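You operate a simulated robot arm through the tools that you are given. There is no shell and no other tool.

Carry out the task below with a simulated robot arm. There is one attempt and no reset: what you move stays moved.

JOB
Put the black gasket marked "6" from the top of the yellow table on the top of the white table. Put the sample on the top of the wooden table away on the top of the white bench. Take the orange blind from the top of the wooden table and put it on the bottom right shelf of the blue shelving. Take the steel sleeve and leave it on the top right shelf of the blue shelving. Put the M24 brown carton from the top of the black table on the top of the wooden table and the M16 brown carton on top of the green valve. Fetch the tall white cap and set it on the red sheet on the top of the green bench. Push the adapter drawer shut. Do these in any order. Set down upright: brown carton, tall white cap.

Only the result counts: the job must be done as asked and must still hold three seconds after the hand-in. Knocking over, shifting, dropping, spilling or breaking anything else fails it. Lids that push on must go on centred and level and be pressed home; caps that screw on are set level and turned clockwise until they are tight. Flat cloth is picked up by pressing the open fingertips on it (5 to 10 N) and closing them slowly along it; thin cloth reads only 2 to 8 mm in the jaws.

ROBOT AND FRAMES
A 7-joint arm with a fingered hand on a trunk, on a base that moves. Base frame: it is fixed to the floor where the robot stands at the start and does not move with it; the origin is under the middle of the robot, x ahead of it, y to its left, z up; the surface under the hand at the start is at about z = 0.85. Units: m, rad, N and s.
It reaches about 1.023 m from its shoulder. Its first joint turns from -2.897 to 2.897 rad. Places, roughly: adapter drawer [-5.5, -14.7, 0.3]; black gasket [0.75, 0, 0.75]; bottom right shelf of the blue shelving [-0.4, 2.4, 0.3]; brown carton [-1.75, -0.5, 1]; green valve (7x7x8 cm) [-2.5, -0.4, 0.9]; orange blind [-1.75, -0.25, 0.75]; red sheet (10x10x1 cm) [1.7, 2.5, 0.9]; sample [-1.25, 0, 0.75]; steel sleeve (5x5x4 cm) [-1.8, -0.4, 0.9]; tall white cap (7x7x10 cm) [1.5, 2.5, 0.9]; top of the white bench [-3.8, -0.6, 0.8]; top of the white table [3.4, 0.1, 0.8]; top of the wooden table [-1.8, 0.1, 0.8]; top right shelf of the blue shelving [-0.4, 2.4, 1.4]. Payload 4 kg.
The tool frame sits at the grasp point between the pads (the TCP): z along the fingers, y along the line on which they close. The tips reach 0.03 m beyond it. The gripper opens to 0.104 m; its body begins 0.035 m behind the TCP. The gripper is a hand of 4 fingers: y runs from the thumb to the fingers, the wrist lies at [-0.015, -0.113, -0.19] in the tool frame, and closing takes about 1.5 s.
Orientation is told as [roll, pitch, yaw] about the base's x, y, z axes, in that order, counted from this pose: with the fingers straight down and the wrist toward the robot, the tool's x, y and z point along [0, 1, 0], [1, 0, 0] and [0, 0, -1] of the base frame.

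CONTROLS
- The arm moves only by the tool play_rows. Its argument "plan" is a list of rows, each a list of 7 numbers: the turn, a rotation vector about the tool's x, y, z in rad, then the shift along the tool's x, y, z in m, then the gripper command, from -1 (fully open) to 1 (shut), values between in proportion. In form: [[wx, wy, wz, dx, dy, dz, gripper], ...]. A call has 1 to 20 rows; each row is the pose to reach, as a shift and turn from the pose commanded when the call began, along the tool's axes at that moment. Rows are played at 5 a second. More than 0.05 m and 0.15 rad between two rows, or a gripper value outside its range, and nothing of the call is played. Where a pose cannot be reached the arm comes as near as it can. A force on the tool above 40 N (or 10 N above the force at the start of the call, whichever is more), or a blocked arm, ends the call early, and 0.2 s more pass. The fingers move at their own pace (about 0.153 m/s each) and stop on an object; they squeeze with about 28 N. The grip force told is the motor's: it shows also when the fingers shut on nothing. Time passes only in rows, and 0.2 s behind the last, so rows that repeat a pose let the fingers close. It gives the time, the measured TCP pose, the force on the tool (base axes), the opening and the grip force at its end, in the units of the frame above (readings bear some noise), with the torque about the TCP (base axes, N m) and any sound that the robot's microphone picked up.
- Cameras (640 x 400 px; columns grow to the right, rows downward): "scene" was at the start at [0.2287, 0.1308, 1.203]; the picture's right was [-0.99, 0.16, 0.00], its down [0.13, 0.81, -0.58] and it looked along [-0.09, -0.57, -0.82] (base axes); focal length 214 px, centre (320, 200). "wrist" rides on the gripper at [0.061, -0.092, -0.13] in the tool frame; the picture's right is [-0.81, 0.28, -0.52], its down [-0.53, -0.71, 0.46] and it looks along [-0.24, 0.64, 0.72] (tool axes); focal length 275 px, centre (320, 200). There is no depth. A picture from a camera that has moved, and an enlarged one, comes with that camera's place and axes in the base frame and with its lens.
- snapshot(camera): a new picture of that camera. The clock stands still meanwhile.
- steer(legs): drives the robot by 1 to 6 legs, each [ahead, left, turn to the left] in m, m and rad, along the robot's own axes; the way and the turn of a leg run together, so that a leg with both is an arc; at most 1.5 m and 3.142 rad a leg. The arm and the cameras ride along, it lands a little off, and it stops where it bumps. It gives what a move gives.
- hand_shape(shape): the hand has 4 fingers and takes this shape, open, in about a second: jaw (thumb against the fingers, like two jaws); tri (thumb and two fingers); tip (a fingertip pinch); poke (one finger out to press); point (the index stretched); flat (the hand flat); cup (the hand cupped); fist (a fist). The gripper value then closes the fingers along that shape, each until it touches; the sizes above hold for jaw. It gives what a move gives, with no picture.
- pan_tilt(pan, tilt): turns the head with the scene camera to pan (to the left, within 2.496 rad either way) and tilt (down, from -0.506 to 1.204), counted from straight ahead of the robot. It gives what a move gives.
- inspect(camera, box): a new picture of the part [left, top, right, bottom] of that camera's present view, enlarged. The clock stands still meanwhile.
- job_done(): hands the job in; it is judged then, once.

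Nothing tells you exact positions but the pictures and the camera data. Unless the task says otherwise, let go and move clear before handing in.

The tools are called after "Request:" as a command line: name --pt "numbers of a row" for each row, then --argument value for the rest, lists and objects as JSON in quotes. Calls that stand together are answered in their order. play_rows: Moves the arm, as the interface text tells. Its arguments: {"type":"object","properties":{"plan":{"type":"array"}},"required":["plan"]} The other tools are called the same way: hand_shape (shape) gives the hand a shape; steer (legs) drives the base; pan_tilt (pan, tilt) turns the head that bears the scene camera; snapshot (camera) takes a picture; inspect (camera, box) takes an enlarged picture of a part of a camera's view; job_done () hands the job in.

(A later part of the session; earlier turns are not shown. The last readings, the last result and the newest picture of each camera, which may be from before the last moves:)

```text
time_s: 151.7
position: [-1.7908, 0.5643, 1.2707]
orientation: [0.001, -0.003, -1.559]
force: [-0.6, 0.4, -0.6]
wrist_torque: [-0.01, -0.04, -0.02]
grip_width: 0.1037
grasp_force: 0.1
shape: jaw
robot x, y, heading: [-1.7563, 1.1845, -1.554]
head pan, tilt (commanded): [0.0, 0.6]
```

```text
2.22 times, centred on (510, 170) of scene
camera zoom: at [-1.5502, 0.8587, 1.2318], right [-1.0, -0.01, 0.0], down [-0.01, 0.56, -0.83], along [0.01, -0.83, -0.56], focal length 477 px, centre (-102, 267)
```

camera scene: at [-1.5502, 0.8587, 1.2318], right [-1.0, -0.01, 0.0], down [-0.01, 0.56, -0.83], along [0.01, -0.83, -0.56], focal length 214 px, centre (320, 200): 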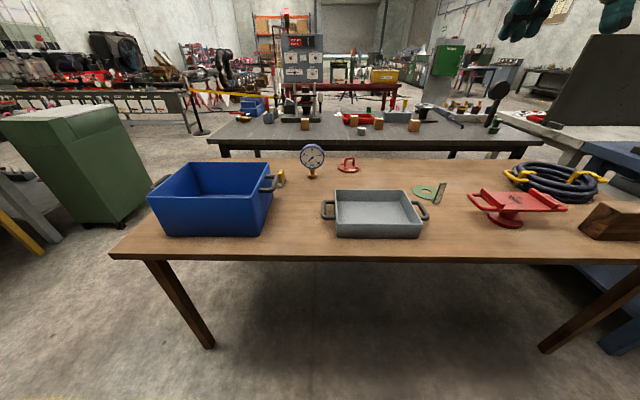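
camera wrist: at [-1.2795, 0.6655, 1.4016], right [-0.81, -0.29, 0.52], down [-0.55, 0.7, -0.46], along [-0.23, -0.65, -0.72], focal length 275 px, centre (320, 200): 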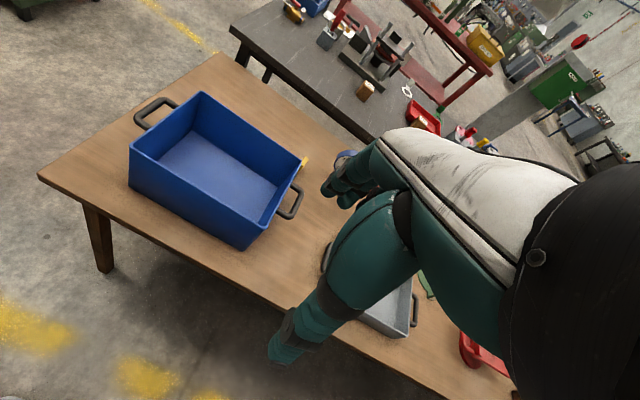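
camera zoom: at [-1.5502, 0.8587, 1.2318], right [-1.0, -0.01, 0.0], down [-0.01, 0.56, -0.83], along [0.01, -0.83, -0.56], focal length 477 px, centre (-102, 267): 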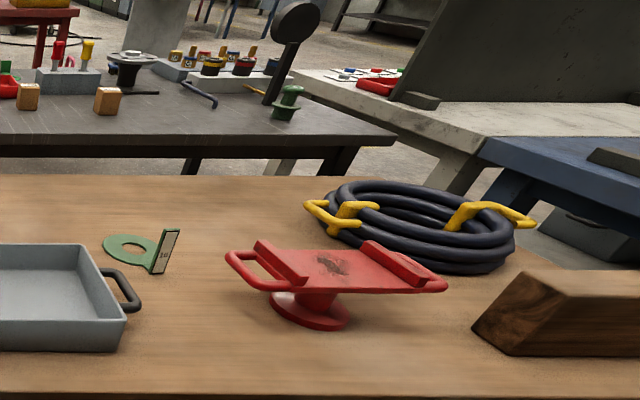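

I zoom in on the candidate items: the yellow-grey item by the blue bin, the orange disc, the green tab.

Request:
inspect --camera "scene" --box '[255, 135, 375, 210]'

Request:
inspect --camera "scene" --box '[400, 165, 480, 215]'

Request:
inspect --camera "scene" --box '[230, 80, 400, 150]'

Request:
inspect --camera "scene" --box '[370, 70, 540, 150]'

Request:
snapshot --camera "wrist"

```text
5.33 times, centred on (315, 172) of scene
camera zoom: at [-1.5502, 0.8587, 1.2318], right [-1.0, -0.01, 0.0], down [-0.01, 0.56, -0.83], along [0.01, -0.83, -0.56], focal length 1144 px, centre (347, 347)
```

zoom: 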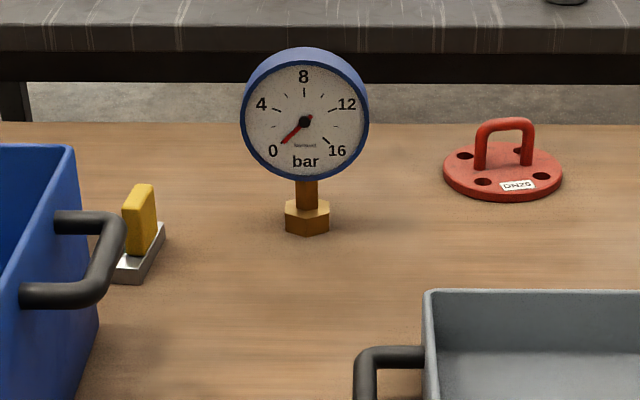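

```text
8.00 times, centred on (440, 190) of scene
camera zoom: at [-1.5502, 0.8587, 1.2318], right [-1.0, -0.01, 0.0], down [-0.01, 0.56, -0.83], along [0.01, -0.83, -0.56], focal length 1716 px, centre (-640, 280)
```

zoom: 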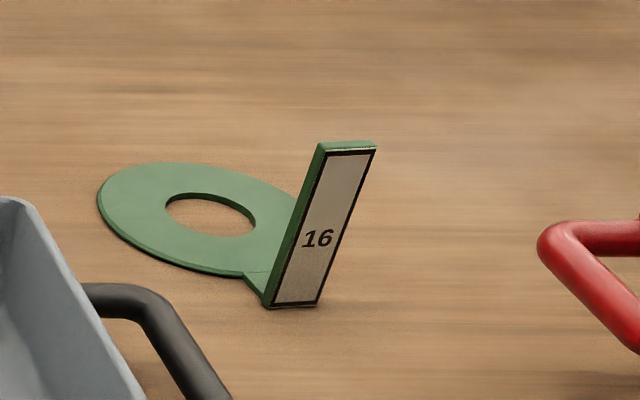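

```text
3.76 times, centred on (315, 115) of scene
camera zoom: at [-1.5502, 0.8587, 1.2318], right [-1.0, -0.01, 0.0], down [-0.01, 0.56, -0.83], along [0.01, -0.83, -0.56], focal length 807 px, centre (339, 520)
```

zoom: 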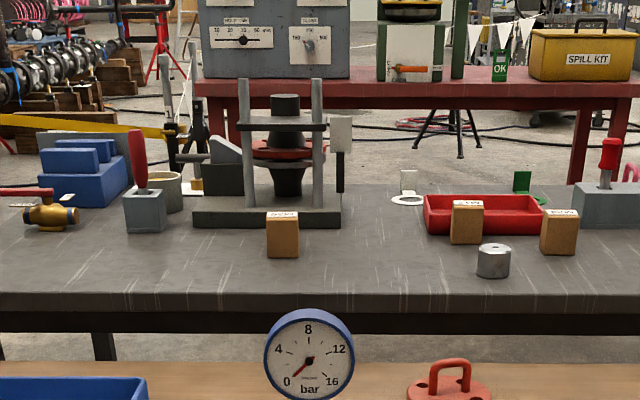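

```text
3.76 times, centred on (455, 110) of scene
camera zoom: at [-1.5502, 0.8587, 1.2318], right [-1.0, -0.01, 0.0], down [-0.01, 0.56, -0.83], along [0.01, -0.83, -0.56], focal length 807 px, centre (-188, 539)
```

zoom: 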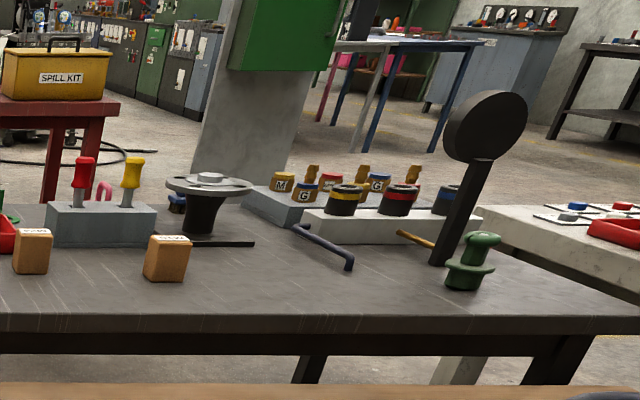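

```text
taken
camera wrist: at [-1.7321, 0.6576, 1.4016], right [-0.81, -0.28, 0.52], down [-0.54, 0.7, -0.46], along [-0.23, -0.65, -0.72], focal length 275 px, centre (320, 200)
```

wrist: 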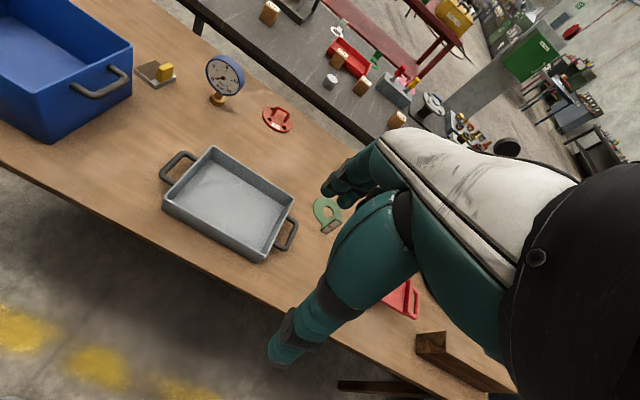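

The orange blind (DN25 disc with handle) is near (−1.69, −0.14). I zoom in on the wrist view for the yellow/grey item and the blind.

Request:
inspect --camera "wrist" --box '[110, 40, 260, 130]'

Request:
inspect --camera "wrist" --box '[240, 90, 360, 240]'

Request:
inspect --camera "wrist" --box '[230, 0, 450, 140]'

```text
4.27 times, centred on (185, 85) of wrist
camera zoom: at [-1.7321, 0.6576, 1.4016], right [-0.81, -0.28, 0.52], down [-0.54, 0.7, -0.46], along [-0.23, -0.65, -0.72], focal length 1174 px, centre (896, 691)
```

zoom: 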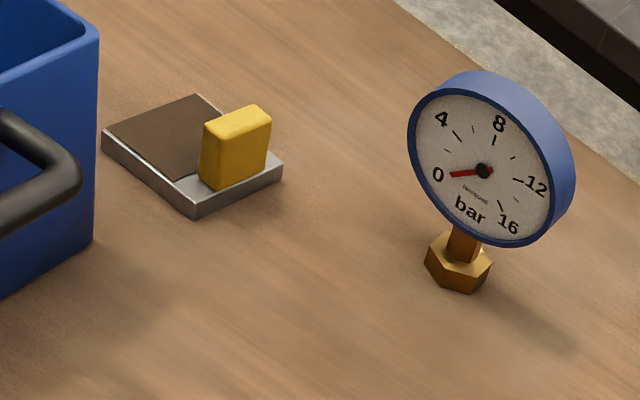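

```text
2.67 times, centred on (300, 165) of wrist
camera zoom: at [-1.7321, 0.6576, 1.4016], right [-0.81, -0.28, 0.52], down [-0.54, 0.7, -0.46], along [-0.23, -0.65, -0.72], focal length 734 px, centre (373, 293)
```

zoom: 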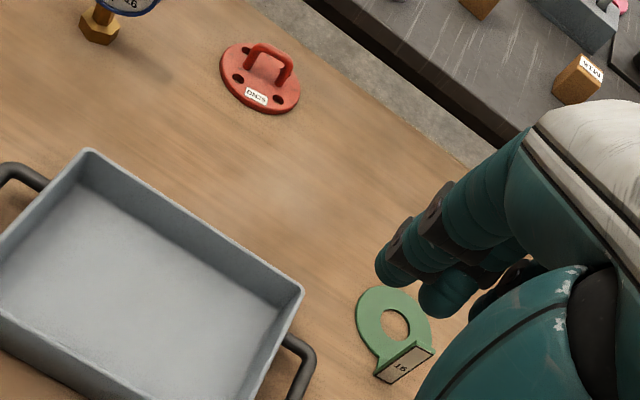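

```text
2.86 times, centred on (340, 70) of wrist
camera zoom: at [-1.7321, 0.6576, 1.4016], right [-0.81, -0.28, 0.52], down [-0.54, 0.7, -0.46], along [-0.23, -0.65, -0.72], focal length 786 px, centre (263, 571)
```

zoom: 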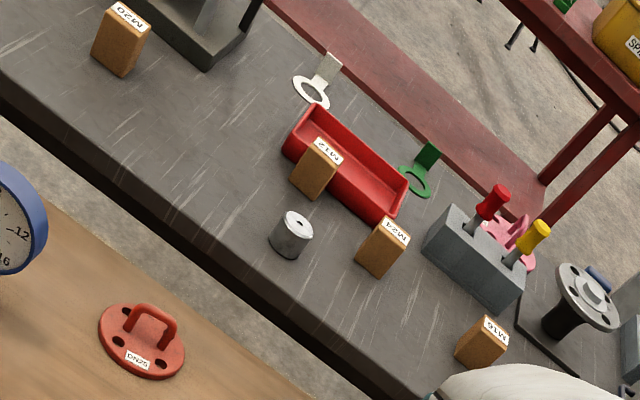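

The blind is a DN25 orange disc with an arch handle at about (−1.682, −0.106), table top z≈0.77. The sample seems to be the steel plate with a yellow grip at (−1.36, 0.05). I move closer to the table, aligned with the blind.

Request:
steer --legs '[[0, 0.16, 0], [0.29, 0, 0]]'

Request:
pan_tilt --pan 0 --tilt 1.15

Request:
snapshot --camera "scene"

Request:
snapshot --camera "wrist"

```text
time_s: 154.7
position: [-1.6299, 0.2761, 1.2715]
orientation: [0.002, -0.003, -1.563]
force: [1.3, 0.5, -0.4]
wrist_torque: [0.0, 0.0, -0.01]
grip_width: 0.1038
grasp_force: 0.1
shape: jaw
robot x, y, heading: [-1.5894, 0.898, -1.561]
head pan, tilt (commanded): [0.0, 0.6]
```

```text
time_s: 155.7
position: [-1.6301, 0.2767, 1.2715]
orientation: [0.002, -0.003, -1.564]
force: [-0.2, -0.1, 0.3]
wrist_torque: [0.04, 0.01, 0.01]
grip_width: 0.1036
grasp_force: 0.1
shape: jaw
robot x, y, heading: [-1.5901, 0.8964, -1.565]
head pan, tilt (commanded): [0.0, 1.15]
```

```text
taken
camera scene: at [-1.3869, 0.5992, 1.1901], right [-1.0, -0.01, 0.0], down [-0.01, 0.91, -0.41], along [0.0, -0.41, -0.91], focal length 214 px, centre (320, 200)
```

scene: 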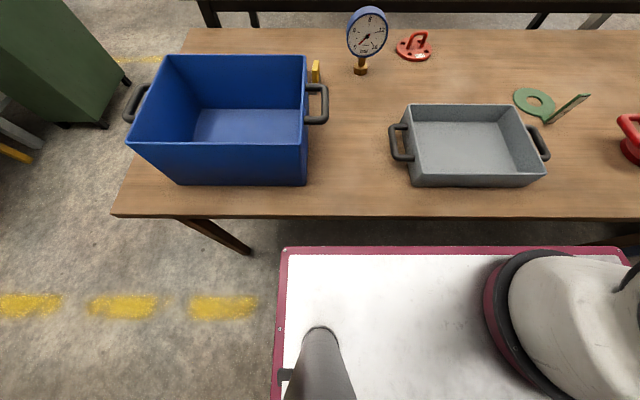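

```text
taken
camera wrist: at [-1.5699, 0.3707, 1.4017], right [-0.81, -0.28, 0.52], down [-0.54, 0.71, -0.46], along [-0.24, -0.65, -0.72], focal length 275 px, centre (320, 200)
```

wrist: 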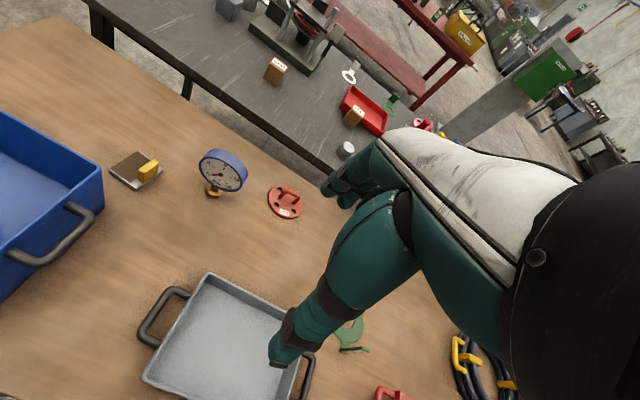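

Blind centre refined to about (−1.68, −0.115). I hover above it with a small yaw to match the arch handle.

Request:
play_rows --pt "0 0 0 -0.01 0.04 0.0 -1" --pt "0 0 -0.02 -0.02 0.08 0.01 -1" --pt "0 0 -0.05 -0.03 0.12 0.03 -1" --pt "0 0 -0.08 -0.035 0.16 0.05 -1" --pt "0 0 -0.11 -0.04 0.2 0.075 -1" --pt "0 0 -0.14 -0.045 0.24 0.1 -1" --pt "0 0 -0.17 -0.05 0.28 0.125 -1" --pt "0 0 -0.2 -0.05 0.32 0.15 -1" --pt "0 0 -0.23 -0.05 0.355 0.18 -1" --pt "0 0 -0.25 -0.05 0.38 0.21 -1" --pt "0 0 -0.25 -0.05 0.392 0.24 -1" --pt "0 0 -0.25 -0.05 0.392 0.27 -1" --pt "0 0 -0.25 -0.05 0.392 0.27 -1"

Request:
snapshot --camera "wrist"

Request:
pan_tilt --pan -0.4 --tilt 0.7

Request:
snapshot --camera "scene"

```text
time_s: 158.5
position: [-1.6774, -0.1149, 1.0017]
orientation: [0.001, -0.002, -1.314]
force: [0.2, 0.4, -0.4]
wrist_torque: [0.02, 0.02, -0.02]
grip_width: 0.1036
grasp_force: 0.0
shape: jaw
robot x, y, heading: [-1.5873, 0.8935, -1.567]
head pan, tilt (commanded): [0.0, 1.15]
```

```text
taken
camera wrist: at [-1.6422, -0.0093, 1.1327], right [-0.71, -0.47, 0.52], down [-0.7, 0.55, -0.46], along [-0.07, -0.69, -0.72], focal length 275 px, centre (320, 200)
```

wrist: 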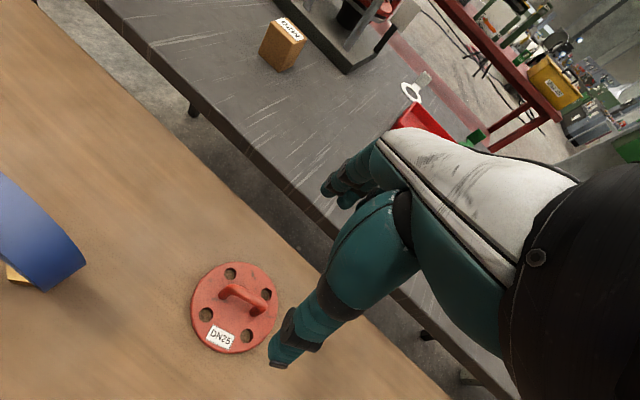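

```text
time_s: 159.4
position: [-1.6785, -0.115, 1.0029]
orientation: [-0.001, -0.005, -1.314]
force: [0.0, 0.7, -0.1]
wrist_torque: [0.01, 0.02, -0.03]
grip_width: 0.1036
grasp_force: 0.0
shape: jaw
robot x, y, heading: [-1.5879, 0.8955, -1.565]
head pan, tilt (commanded): [-0.4, 0.7]
```

```text
taken
camera scene: at [-1.4198, 0.5803, 1.2231], right [-0.92, 0.38, 0.0], down [0.25, 0.6, -0.76], along [-0.29, -0.71, -0.64], focal length 214 px, centre (320, 200)
```

scene: 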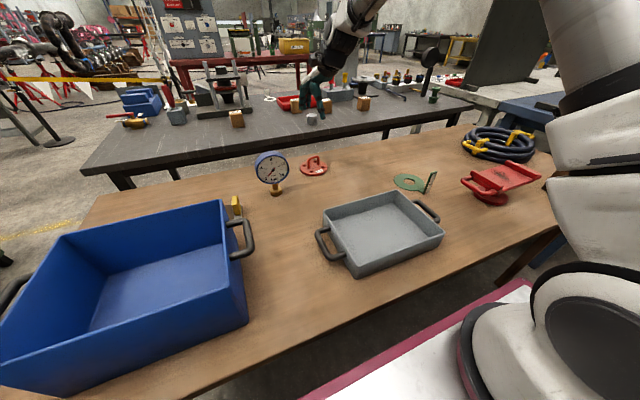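

Hover looks right. I zoom in to read the arch handle direction precisely.

Request:
inspect --camera "wrist" --box '[175, 250, 295, 365]'

Request:
inspect --camera "scene" --box '[250, 60, 370, 190]'

```text
3.48 times, centred on (235, 308) of wrist
camera zoom: at [-1.6423, -0.0093, 1.1329], right [-0.71, -0.47, 0.52], down [-0.7, 0.55, -0.46], along [-0.07, -0.69, -0.72], focal length 958 px, centre (616, -174)
```

zoom: 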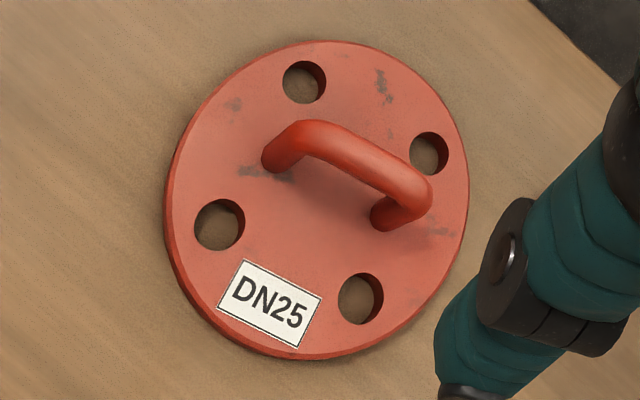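

```text
3.08 times, centred on (310, 125) of scene
camera zoom: at [-1.4198, 0.5803, 1.2231], right [-0.92, 0.38, 0.0], down [0.25, 0.6, -0.76], along [-0.29, -0.71, -0.64], focal length 660 px, centre (351, 431)
```

zoom: 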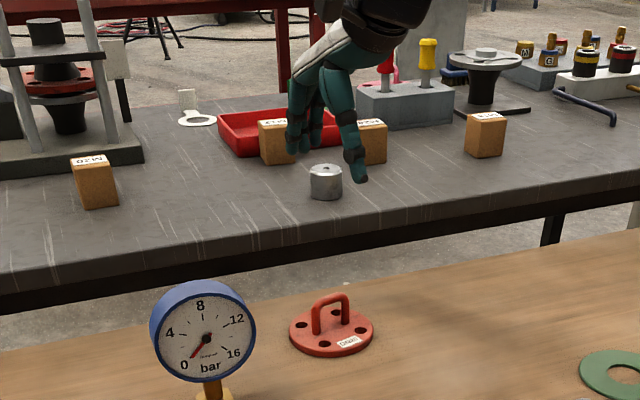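

The arch lies at about 14° to x, matching the hand's yaw already. I descend to z≈0.825 and close on the arch.

Request:
play_rows --pt "0 0 -0.01 -0.004 0.002 0.03 -1" --pt "0 0 -0.01 -0.0076 0.0032 0.07 -1" --pt "0 0 -0.01 -0.0076 0.0032 0.11 -1" --pt "0 0 -0.01 -0.0076 0.0032 0.145 -1" --pt "0 0 -0.01 -0.0076 0.0032 0.165 -1" --pt "0 0 -0.01 -0.0076 0.0032 0.175 -1" --pt "0 0 -0.01 -0.0076 0.0032 0.175 -1"

Request:
snapshot --camera "wrist"

```text
time_s: 161.0
position: [-1.6833, -0.1226, 0.8285]
orientation: [0.001, -0.003, -1.305]
force: [0.4, 0.8, 0.0]
wrist_torque: [-0.02, -0.01, 0.01]
grip_width: 0.1038
grasp_force: 0.1
shape: jaw
robot x, y, heading: [-1.5912, 0.8954, -1.571]
head pan, tilt (commanded): [-0.4, 0.7]
```

```text
taken
camera wrist: at [-1.6485, -0.016, 0.957], right [-0.71, -0.48, 0.52], down [-0.7, 0.55, -0.46], along [-0.06, -0.69, -0.72], focal length 275 px, centre (320, 200)
```

wrist: 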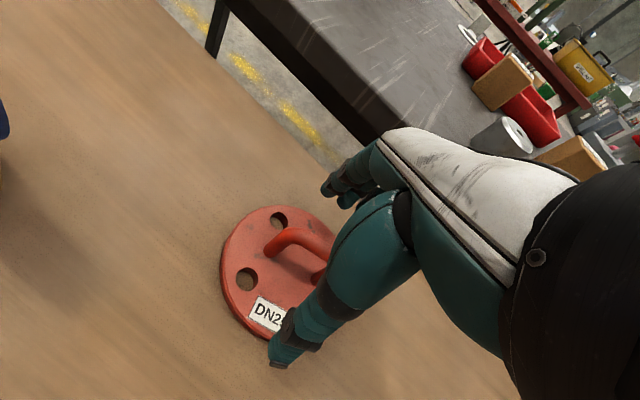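

The arch is between thumb and fingers. I close and lift.

Request:
play_rows --pt "0 0 0 0 0 0 -0.4" --pt "0 0 0 0 0 0 0" --pt "0 0 0 0 0 0 0.4" --pt "0 0 0 0 0 0 0.8" --pt "0 0 0 0 0 0 1" --pt "0 0 0 0 0 0 1" --pt "0 0 0 0 0 0 1" --pt "0 0 0 0 0 0 1"

Request:
snapshot --camera "wrist"

```text
time_s: 162.8
position: [-1.6826, -0.1219, 0.8272]
orientation: [0.0, -0.007, -1.305]
force: [0.7, -1.6, 2.4]
wrist_torque: [-0.04, -0.03, 0.1]
grip_width: 0.0072
grasp_force: 28.1
shape: jaw
robot x, y, heading: [-1.5896, 0.8977, -1.566]
head pan, tilt (commanded): [-0.4, 0.7]
```

```text
taken
camera wrist: at [-1.6485, -0.016, 0.9573], right [-0.71, -0.48, 0.52], down [-0.7, 0.55, -0.46], along [-0.06, -0.69, -0.72], focal length 275 px, centre (320, 200)
```

wrist: 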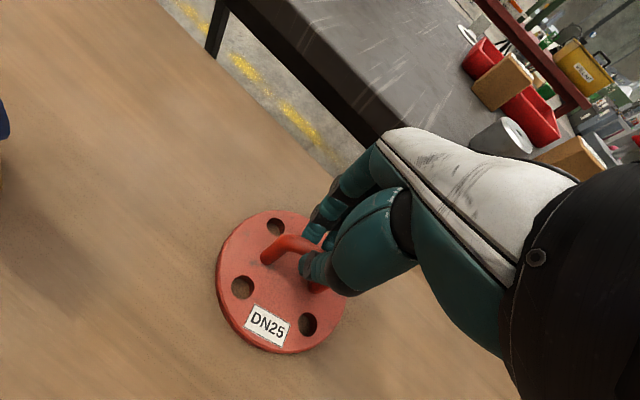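

Gripped (width 7 mm, on the arch bar). I lift and retract.

Request:
play_rows --pt "0 0 0 0 0 -0.015 1" --pt "0 0 0 0 0 -0.04 1" --pt "0 0 0 0 0 -0.07 1" --pt "0 0 0 0 0 -0.11 1" --pt "0 0 0 0 0 -0.15 1" --pt "0 0 0 0 0 -0.2 1" --pt "0 0 0 0 0 -0.25 1" --pt "0 0 0 0 0 -0.3 1" --pt "0 0 0 0 0 -0.3 1"

Request:
snapshot --camera "wrist"

```text
time_s: 164.8
position: [-1.6839, -0.1204, 1.1266]
orientation: [0.003, -0.004, -1.302]
force: [0.0, -1.2, -8.1]
wrist_torque: [0.03, -0.03, 0.03]
grip_width: 0.0064
grasp_force: 28.0
shape: jaw
robot x, y, heading: [-1.5908, 0.8988, -1.567]
head pan, tilt (commanded): [-0.4, 0.7]
```

```text
taken
camera wrist: at [-1.6493, -0.0142, 1.2563], right [-0.71, -0.48, 0.52], down [-0.7, 0.55, -0.46], along [-0.06, -0.69, -0.72], focal length 275 px, centre (320, 200)
```

wrist: 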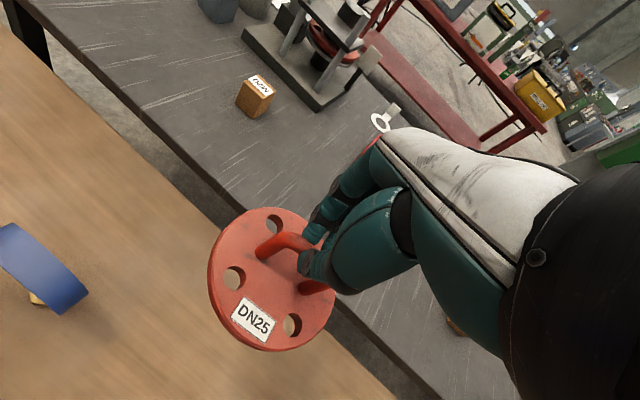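

The blind is held securely. I retract, and drive around to face the blue shelving.

Request:
play_rows --pt "0 0 0.04 0 -0.04 -0.01 1" --pt "0 0 0.08 0 -0.08 -0.02 1" --pt "0 0 0.12 0 -0.12 -0.03 1" --pt "0 0 0.16 0 -0.16 -0.04 1" --pt "0 0 0.2 0 -0.2 -0.05 1" --pt "0 0 0.24 0 -0.24 -0.05 1" --pt "0 0 0.26 0 -0.28 -0.05 1" --pt "0 0 0.26 0 -0.32 -0.05 1" --pt "0 0 0.26 0 -0.36 -0.05 1" --pt "0 0 0.26 0 -0.4 -0.05 1"

Request:
steer --legs '[[-0.3, 0, 0], [0, 0, 3.13]]'

Request:
pan_tilt --pan -0.7 --tilt 0.4

Request:
snapshot --camera "scene"

```text
time_s: 167.0
position: [-1.7897, 0.2638, 1.1727]
orientation: [0.003, -0.005, -1.565]
force: [-0.4, -0.1, -0.5]
wrist_torque: [0.03, 0.0, 0.02]
grip_width: 0.006
grasp_force: 28.3
shape: jaw
robot x, y, heading: [-1.5923, 0.8951, -1.568]
head pan, tilt (commanded): [-0.4, 0.7]
```

```text
time_s: 176.4
position: [-1.3947, 1.8282, 1.1741]
orientation: [0.001, -0.003, 1.582]
force: [1.1, 0.2, 0.2]
wrist_torque: [0.02, 0.02, 0.0]
grip_width: 0.0058
grasp_force: 28.1
shape: jaw
robot x, y, heading: [-1.5895, 1.1927, 1.58]
head pan, tilt (commanded): [-0.4, 0.7]
```

```text
time_s: 177.2
position: [-1.3946, 1.8287, 1.1747]
orientation: [0.003, -0.004, 1.581]
force: [0.2, -0.6, -0.1]
wrist_torque: [-0.03, -0.01, -0.01]
grip_width: 0.0057
grasp_force: 27.8
shape: jaw
robot x, y, heading: [-1.5901, 1.1954, 1.577]
head pan, tilt (commanded): [-0.7, 0.4]
```

```text
taken
camera scene: at [-1.7354, 1.5079, 1.2499], right [0.77, -0.64, 0.0], down [-0.25, -0.3, -0.92], along [0.58, 0.71, -0.39], focal length 214 px, centre (320, 200)
```

scene: 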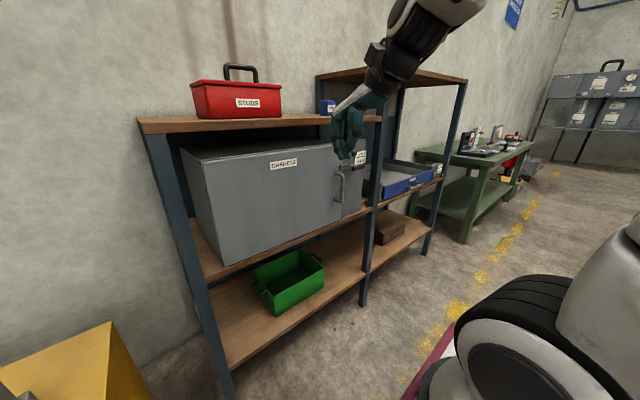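

The force reading is suspiciously low; I check the wrist camera to confirm the blind is still held.

Request:
snapshot --camera "wrist"

Request:
inspect --camera "scene" --box '[300, 60, 440, 190]'

```text
taken
camera wrist: at [-1.455, 1.7371, 1.3043], right [0.81, 0.28, 0.52], down [0.54, -0.71, -0.46], along [0.24, 0.65, -0.72], focal length 275 px, centre (320, 200)
```

wrist: 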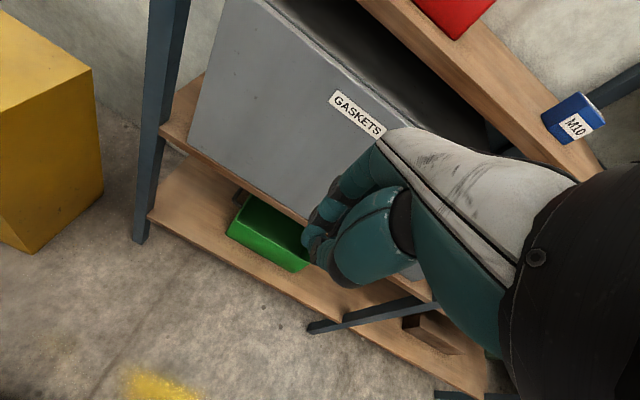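

```text
3.08 times, centred on (370, 125) of scene
camera zoom: at [-1.7354, 1.5079, 1.2499], right [0.77, -0.64, 0.0], down [-0.25, -0.3, -0.92], along [0.58, 0.71, -0.39], focal length 660 px, centre (166, 431)
```

zoom: 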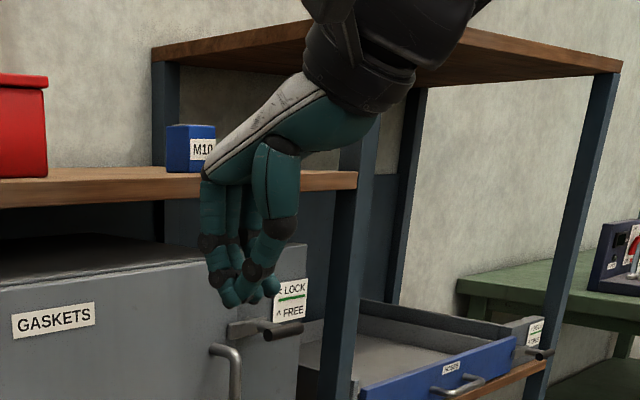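

The blind has slipped out of the hand during retraction. I look back at the wooden table to find it.

Request:
pan_tilt --pan -2.49 --tilt 0.7

Request:
snapshot --camera "scene"

Request:
pan_tilt --pan 2.49 --tilt 0.7

Request:
snapshot --camera "scene"

```text
time_s: 178.9
position: [-1.3946, 1.8286, 1.1737]
orientation: [0.0, -0.004, 1.581]
force: [1.3, -0.6, -0.9]
wrist_torque: [-0.01, 0.01, -0.01]
grip_width: 0.0058
grasp_force: 27.4
shape: jaw
robot x, y, heading: [-1.5899, 1.1945, 1.584]
head pan, tilt (commanded): [-2.491, 0.7]
```

```text
taken
camera scene: at [-1.742, 1.3694, 1.2232], right [-0.79, -0.62, 0.0], down [-0.4, 0.51, -0.77], along [0.47, -0.6, -0.64], focal length 214 px, centre (320, 200)
```

scene: 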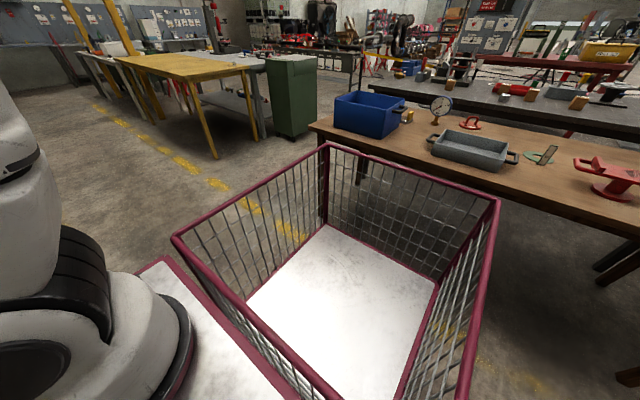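

```text
time_s: 182.9
position: [-1.3959, 1.8284, 1.1739]
orientation: [0.002, -0.003, 1.581]
force: [0.1, -0.2, 0.3]
wrist_torque: [0.0, 0.01, -0.02]
grip_width: 0.006
grasp_force: 28.1
shape: jaw
robot x, y, heading: [-1.591, 1.1956, 1.581]
head pan, tilt (commanded): [2.491, 0.7]
```

```text
taken
camera scene: at [-1.845, 1.3682, 1.2232], right [-0.8, 0.6, 0.0], down [0.38, 0.52, -0.77], along [-0.46, -0.61, -0.64], focal length 214 px, centre (320, 200)
```

scene: 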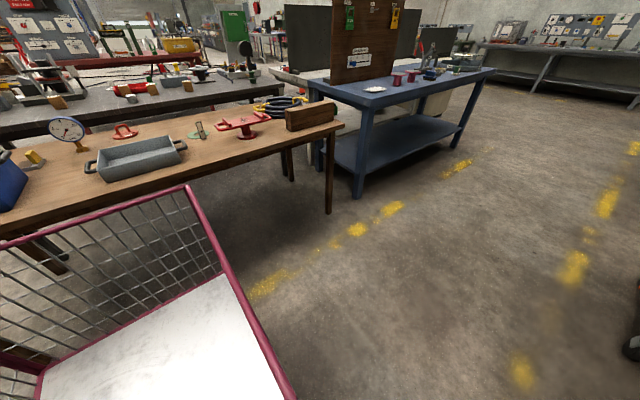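

The blind has landed flat on the wooden table near its original spot. I zoom in to check it and its neighbours.

Request:
inspect --camera "scene" --box '[0, 90, 340, 230]'

Request:
steer --legs '[[0, 0, -3.142]]'

Request:
pan_tilt --pan 0 --tilt 0.6

Request:
snapshot --camera "scene"

Request:
inspect --camera "scene" --box '[240, 110, 480, 240]'

```text
1.88 times, centred on (170, 160) of scene
camera zoom: at [-1.845, 1.3682, 1.2232], right [-0.8, 0.6, 0.0], down [0.38, 0.52, -0.77], along [-0.46, -0.61, -0.64], focal length 404 px, centre (602, 275)
```

zoom: 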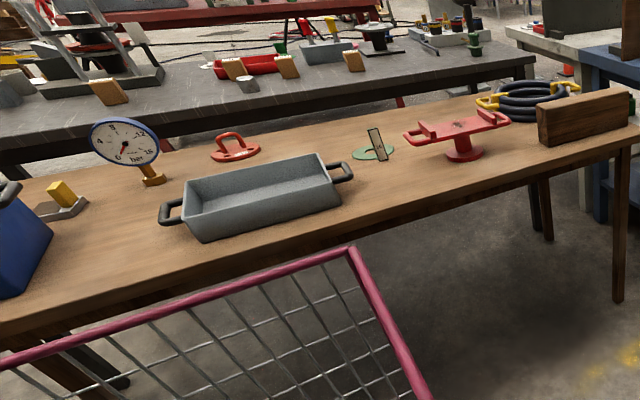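

```text
refused: -3.142 is not a number from -3.14159 to 3.14159
```

```text
time_s: 185.1
position: [-1.3945, 1.8292, 1.1745]
orientation: [0.002, -0.004, 1.581]
force: [0.8, -0.1, 0.1]
wrist_torque: [0.03, -0.01, -0.01]
grip_width: 0.0057
grasp_force: 28.0
shape: jaw
robot x, y, heading: [-1.5905, 1.1965, 1.583]
head pan, tilt (commanded): [0.0, 0.6]
```

```text
taken
camera scene: at [-1.7953, 1.5247, 1.2318], right [1.0, 0.01, 0.0], down [0.01, -0.56, -0.83], along [-0.01, 0.82, -0.57], focal length 214 px, centre (320, 200)
```

scene: 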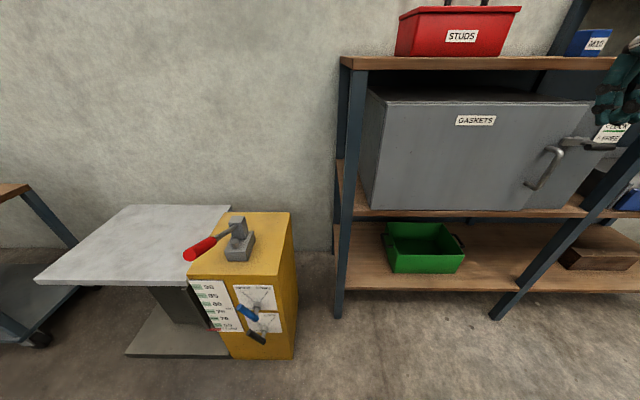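

```text
2.67 times, centred on (360, 175) of scene
camera zoom: at [-1.7953, 1.5247, 1.2318], right [1.0, 0.01, 0.0], down [0.01, -0.56, -0.83], along [-0.01, 0.82, -0.57], focal length 572 px, centre (213, 267)
```

zoom: 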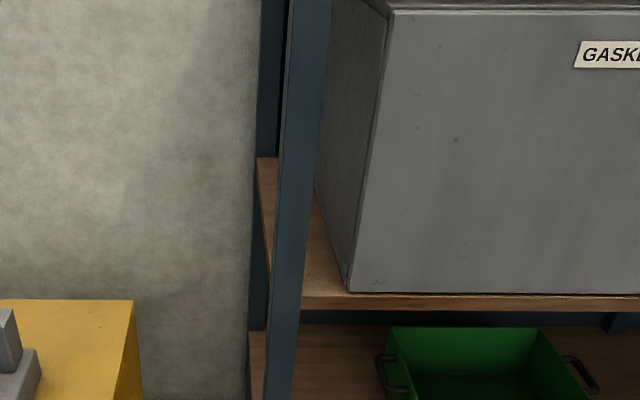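

The blind lies flat with its handle up on the wooden table, and the neighbours look undisturbed. I turn back to regrasp it with a better grip height.

Request:
play_rows --pt "0 0 0 0 0 -0.02 0" --pt "0 0 0 0 0 -0.05 -1" --pt "0 0 0 0 0 -0.08 -1" --pt "0 0 0 0 0 -0.1 -1"

Request:
steer --legs '[[0, 0, -3.14]]'

Request:
pan_tilt --pan 0 --tilt 0.6

Request:
snapshot --camera "scene"

Request:
inspect --camera "scene" --box '[240, 110, 480, 240]'

```text
time_s: 186.1
position: [-1.3951, 1.827, 1.2743]
orientation: [0.002, -0.003, 1.58]
force: [0.3, 0.1, -0.8]
wrist_torque: [0.02, -0.01, 0.0]
grip_width: 0.1038
grasp_force: 0.1
shape: jaw
robot x, y, heading: [-1.5904, 1.1967, 1.578]
head pan, tilt (commanded): [0.0, 0.6]
```

```text
time_s: 193.9
position: [-1.795, 0.5668, 1.275]
orientation: [0.001, -0.004, -1.569]
force: [1.1, -0.8, -0.3]
wrist_torque: [-0.01, 0.01, 0.02]
grip_width: 0.1037
grasp_force: 0.1
shape: jaw
robot x, y, heading: [-1.5926, 1.1969, -1.571]
head pan, tilt (commanded): [0.0, 0.6]
```

```text
time_s: 194.5
position: [-1.7947, 0.5673, 1.2731]
orientation: [0.002, -0.004, -1.569]
force: [-0.5, 0.3, -0.5]
wrist_torque: [-0.01, -0.01, 0.0]
grip_width: 0.1037
grasp_force: 0.0
shape: jaw
robot x, y, heading: [-1.5901, 1.1993, -1.57]
head pan, tilt (commanded): [0.0, 0.6]
```

```text
taken
camera scene: at [-1.3912, 0.8703, 1.2318], right [-1.0, 0.0, 0.0], down [0.0, 0.56, -0.83], along [0.0, -0.83, -0.56], focal length 214 px, centre (320, 200)
```

scene: 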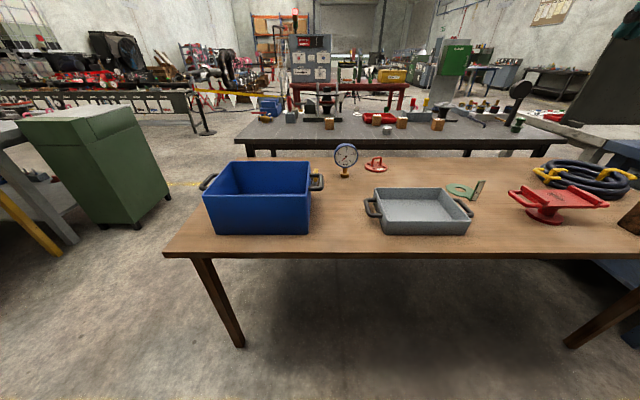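

```text
2.67 times, centred on (360, 175) of scene
camera zoom: at [-1.3912, 0.8703, 1.2318], right [-1.0, 0.0, 0.0], down [0.0, 0.56, -0.83], along [0.0, -0.83, -0.56], focal length 572 px, centre (213, 267)
```

zoom: 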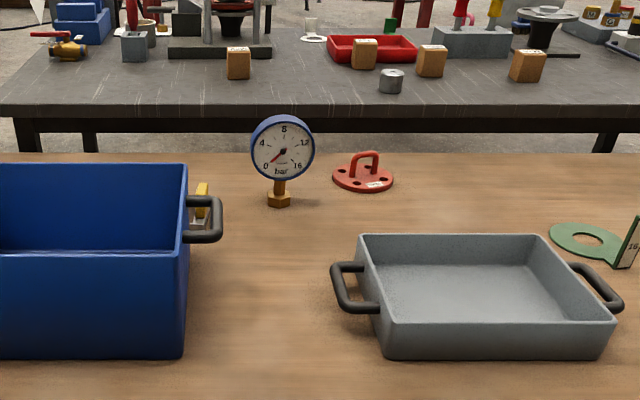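

The blind sits upright near (−1.67, −0.095). I roll forward again and hover over it.

Request:
steer --legs '[[0.3, 0, 0]]'

Request:
snapshot --camera "wrist"

```text
time_s: 196.6
position: [-1.7924, 0.2597, 1.2749]
orientation: [0.002, -0.004, -1.565]
force: [1.0, 0.2, -1.1]
wrist_torque: [0.02, 0.01, 0.01]
grip_width: 0.1035
grasp_force: 0.0
shape: jaw
robot x, y, heading: [-1.5954, 0.8876, -1.565]
head pan, tilt (commanded): [0.0, 0.6]
```

```text
taken
camera wrist: at [-1.7314, 0.3539, 1.4044], right [-0.81, -0.28, 0.52], down [-0.54, 0.71, -0.46], along [-0.24, -0.65, -0.72], focal length 275 px, centre (320, 200)
```

wrist: 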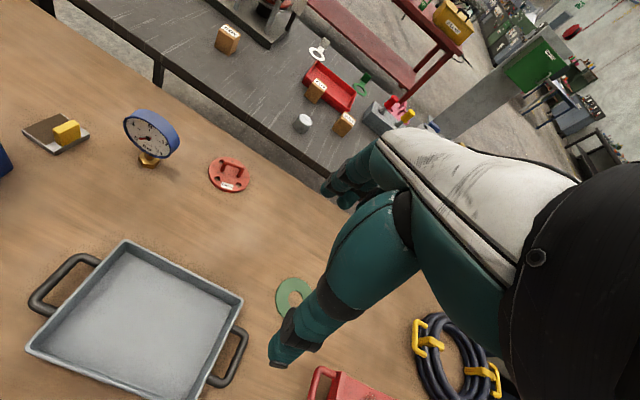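

Now hovering over the blind.

Request:
play_rows --pt "0 0 -0.02 0.01 0.035 0.0 -1" --pt "0 0 -0.04 0.02 0.07 0.0 -1" --pt "0 0 -0.06 0.03 0.105 0.02 -1" --pt "0 0 -0.08 0.045 0.14 0.04 -1" --pt "0 0 -0.1 0.06 0.18 0.06 -1" --pt "0 0 -0.13 0.07 0.22 0.08 -1" --pt "0 0 -0.16 0.08 0.26 0.1 -1" --pt "0 0 -0.19 0.095 0.3 0.12 -1" --pt "0 0 -0.22 0.11 0.34 0.14 -1" --pt "0 0 -0.25 0.117 0.365 0.17 -1" --pt "0 0 -0.25 0.117 0.365 0.21 -1" --pt "0 0 -0.25 0.117 0.365 0.25 -1" --pt "0 0 -0.25 0.117 0.365 0.275 -1" --pt "0 0 -0.25 0.117 0.365 0.275 -1"

Request:
inspect --camera "wrist" --box '[150, 230, 330, 380]'

```text
time_s: 199.6
position: [-1.6718, -0.1057, 1.0015]
orientation: [0.002, -0.003, -1.316]
force: [0.2, -0.2, 0.0]
wrist_torque: [-0.01, -0.05, -0.01]
grip_width: 0.1038
grasp_force: 0.0
shape: jaw
robot x, y, heading: [-1.5895, 0.8886, -1.566]
head pan, tilt (commanded): [0.0, 0.6]
```

```text
2.67 times, centred on (240, 305) of wrist
camera zoom: at [-1.6359, 0.0006, 1.1322], right [-0.72, -0.47, 0.52], down [-0.7, 0.55, -0.46], along [-0.07, -0.69, -0.72], focal length 734 px, centre (533, -80)
```

zoom: 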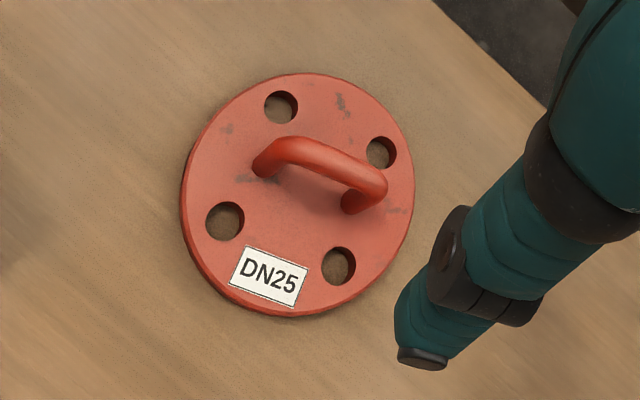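

Arch direction is ~18°; I adjust the yaw and this time grip higher (TCP z≈0.848) so the fingertips pinch the bar itself.

Request:
play_rows --pt "0 0 -0.03 0 0.003 0.03 -1" --pt "0 0 -0.066 0 0.0068 0.07 -1" --pt "0 0 -0.066 0 0.0068 0.11 -1" --pt "0 0 -0.066 0 0.0068 0.14 -1" --pt "0 0 -0.066 0 0.0068 0.1535 -1" --pt "0 0 -0.066 0 0.0068 0.1535 -0.5" --pt "0 0 -0.066 0 0.0068 0.1535 0" --pt "0 0 -0.066 0 0.0068 0.1535 0.5" --pt "0 0 -0.066 0 0.0068 0.1535 1" --pt "0 0 -0.066 0 0.0068 0.1535 1" --pt "0 0 -0.066 0 0.0068 0.1535 1" --pt "0 0 -0.066 0 0.0068 0.1535 1" --pt "0 0 -0.066 0 0.0068 0.1535 1"

Request:
inspect --camera "wrist" --box '[170, 150, 370, 370]'

Request:
inspect --camera "scene" --box '[320, 80, 460, 200]'

```text
time_s: 202.4
position: [-1.6725, -0.1131, 0.8467]
orientation: [-0.001, -0.004, -1.251]
force: [0.7, -0.7, 0.2]
wrist_torque: [0.03, 0.02, 0.02]
grip_width: 0.0001
grasp_force: 27.5
shape: jaw
robot x, y, heading: [-1.5908, 0.8893, -1.565]
head pan, tilt (commanded): [0.0, 0.6]
```

```text
1.82 times, centred on (270, 260) of wrist
camera zoom: at [-1.6431, -0.0052, 0.9772], right [-0.68, -0.51, 0.52], down [-0.73, 0.51, -0.46], along [-0.03, -0.69, -0.72], focal length 500 px, centre (411, 91)
```

zoom: 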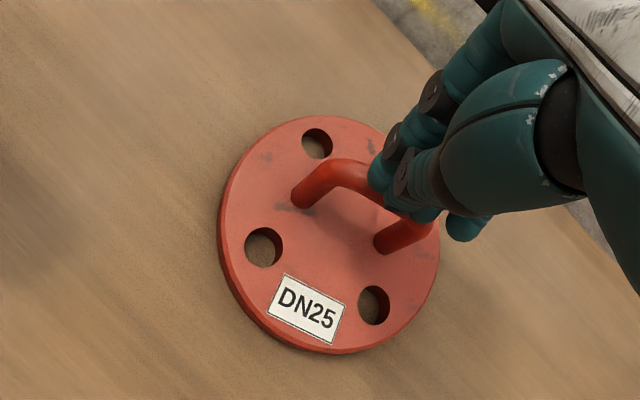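

```text
3.33 times, centred on (390, 140) of scene
camera zoom: at [-1.3886, 0.5646, 1.2318], right [-1.0, -0.01, 0.0], down [0.0, 0.57, -0.82], along [0.01, -0.82, -0.57], focal length 715 px, centre (87, 400)
```

zoom: 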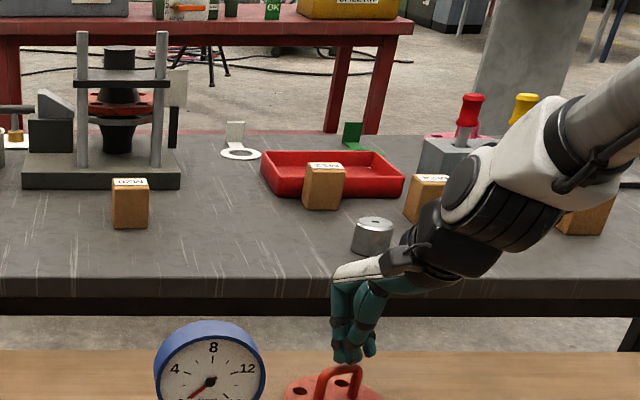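

I lift 2.5 cm and check whether the blind follows.

Request:
play_rows --pt "0 0 0 0 0 -0.008 1" --pt "0 0 0 0 0 -0.016 1" --pt "0 0 0 0 0 -0.025 1" --pt "0 0 0 0 0 -0.025 1"

Request:
inspect --camera "wrist" --box '[170, 150, 370, 370]'

```text
time_s: 203.4
position: [-1.6701, -0.1127, 0.8727]
orientation: [0.001, -0.003, -1.251]
force: [0.9, 0.5, -0.1]
wrist_torque: [0.01, -0.01, 0.02]
grip_width: 0.0
grasp_force: 27.7
shape: jaw
robot x, y, heading: [-1.5961, 0.8922, -1.564]
head pan, tilt (commanded): [0.0, 0.6]
```

```text
1.82 times, centred on (270, 260) of wrist
camera zoom: at [-1.6417, -0.0045, 1.0023], right [-0.68, -0.52, 0.52], down [-0.73, 0.51, -0.46], along [-0.03, -0.69, -0.72], focal length 500 px, centre (411, 91)
```

zoom: 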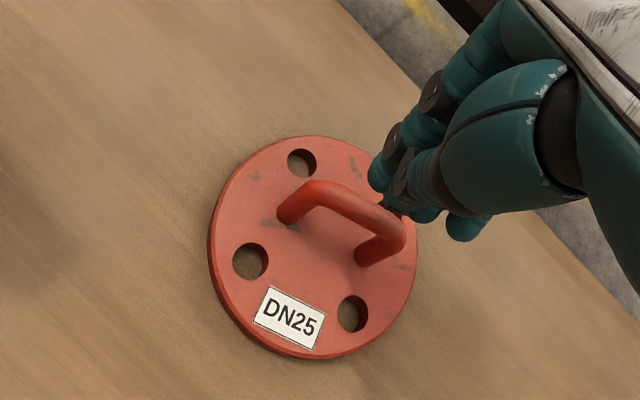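

The tips closed above the bar. I reopen and go lower (TCP z≈0.817) so thumb and fingers close beneath the bar.

Request:
play_rows --pt "0 0 0 0 0 -0.03 0" --pt "0 0 0 0 0 -0.03 -1" --pt "0 0 0 0 0 -0.03 -1" --pt "0 0 0 0 0 -0.03 -1"

Request:
inspect --camera "wrist" --box '[150, 200, 330, 380]'

```text
time_s: 204.4
position: [-1.671, -0.1121, 0.9014]
orientation: [0.0, -0.003, -1.25]
force: [0.0, 0.4, 0.0]
wrist_torque: [0.01, 0.01, -0.02]
grip_width: 0.1039
grasp_force: 0.0
shape: jaw
robot x, y, heading: [-1.5903, 0.8888, -1.561]
head pan, tilt (commanded): [0.0, 0.6]
```

```text
2.22 times, centred on (240, 290) of wrist
camera zoom: at [-1.642, -0.0039, 1.0318], right [-0.68, -0.51, 0.52], down [-0.73, 0.51, -0.46], along [-0.03, -0.69, -0.72], focal length 612 px, centre (498, 0)
```

zoom: 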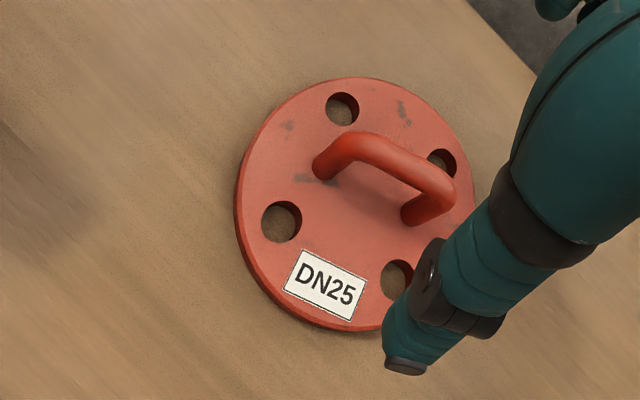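

Alignment is good. I descend to z≈0.817 and close slowly.

Request:
play_rows --pt "0 0 0 0 -0.002 0.03 -1" --pt "0 0 0 0 -0.003 0.06 -1" --pt "0 0 0 0 -0.003 0.078 -1" --pt "0 0 0 0 -0.003 0.084 -1" --pt "0 0 0 0 -0.003 0.084 -0.6" --pt "0 0 0 0 -0.003 0.084 -0.2" --pt "0 0 0 0 -0.003 0.084 0.2" --pt "0 0 0 0 -0.003 0.084 0.6" --pt "0 0 0 0 -0.003 0.084 1" --pt "0 0 0 0 -0.003 0.084 1" --pt "0 0 0 0 -0.003 0.084 1" --pt "0 0 0 0 -0.003 0.084 1" --pt "0 0 0 0 -0.003 0.084 1"

Request:
inspect --camera "wrist" --box '[170, 150, 370, 370]'

```text
time_s: 207.2
position: [-1.6716, -0.1102, 0.8182]
orientation: [-0.001, -0.005, -1.249]
force: [0.1, 0.0, -0.4]
wrist_torque: [0.05, -0.02, 0.01]
grip_width: 0.0015
grasp_force: 28.2
shape: jaw
robot x, y, heading: [-1.592, 0.8858, -1.559]
head pan, tilt (commanded): [0.0, 0.6]
```

```text
1.82 times, centred on (270, 260) of wrist
camera zoom: at [-1.6425, -0.0024, 0.9477], right [-0.68, -0.52, 0.52], down [-0.73, 0.51, -0.46], along [-0.03, -0.69, -0.72], focal length 500 px, centre (411, 91)
```

zoom: 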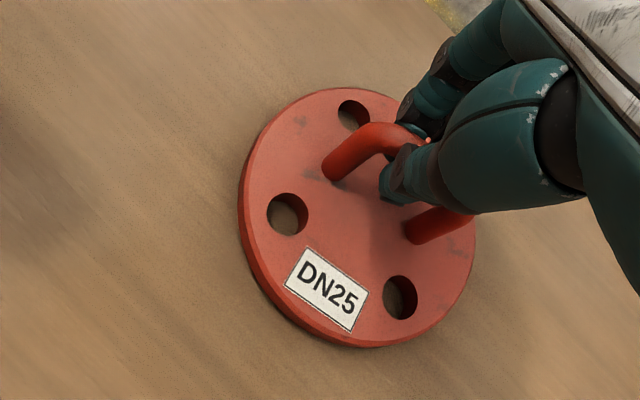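

Thumb and finger now wrap around the bar. I lift gently and verify.

Request:
play_rows --pt "0 0 0 0 0 -0.008 1" --pt "0 0 0 0 0 -0.016 1" --pt "0 0 0 0 0 -0.03 1" --pt "0 0 0 0 0 -0.045 1" --pt "0 0 0 0 0 -0.06 1" --pt "0 0 0 0 0 -0.06 1" --pt "0 0 0 0 0 -0.06 1"

Request:
inspect --camera "wrist" --box '[170, 150, 370, 370]'

Request:
inspect --camera "scene" --box '[340, 100, 440, 200]'

```text
time_s: 208.8
position: [-1.6701, -0.1098, 0.8778]
orientation: [-0.001, -0.002, -1.249]
force: [0.2, -0.1, -8.0]
wrist_torque: [0.09, 0.01, -0.02]
grip_width: 0.0015
grasp_force: 27.8
shape: jaw
robot x, y, heading: [-1.5888, 0.8912, -1.567]
head pan, tilt (commanded): [0.0, 0.6]
```

```text
1.82 times, centred on (270, 260) of wrist
camera zoom: at [-1.6419, -0.0016, 1.0077], right [-0.68, -0.52, 0.52], down [-0.73, 0.51, -0.46], along [-0.03, -0.69, -0.72], focal length 500 px, centre (411, 91)
```

zoom: 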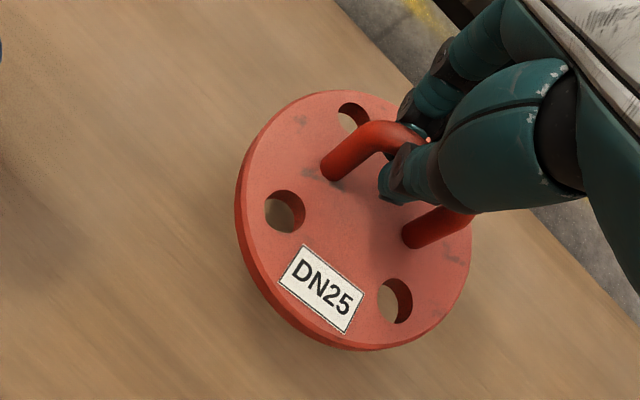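

```text
4.00 times, centred on (390, 150) of scene
camera zoom: at [-1.3887, 0.5643, 1.2317], right [-1.0, -0.01, 0.0], down [0.0, 0.57, -0.82], along [0.01, -0.82, -0.57], focal length 858 px, centre (40, 400)
```

zoom: 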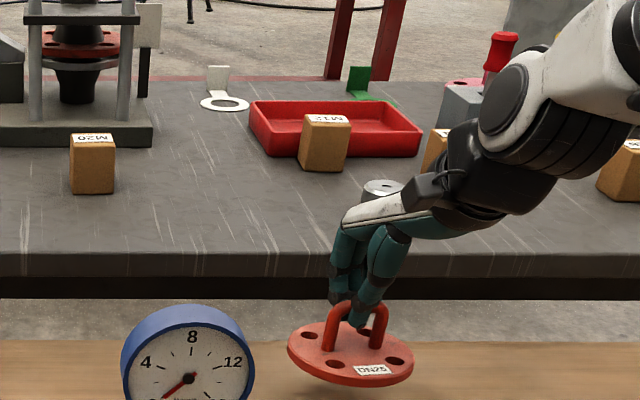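

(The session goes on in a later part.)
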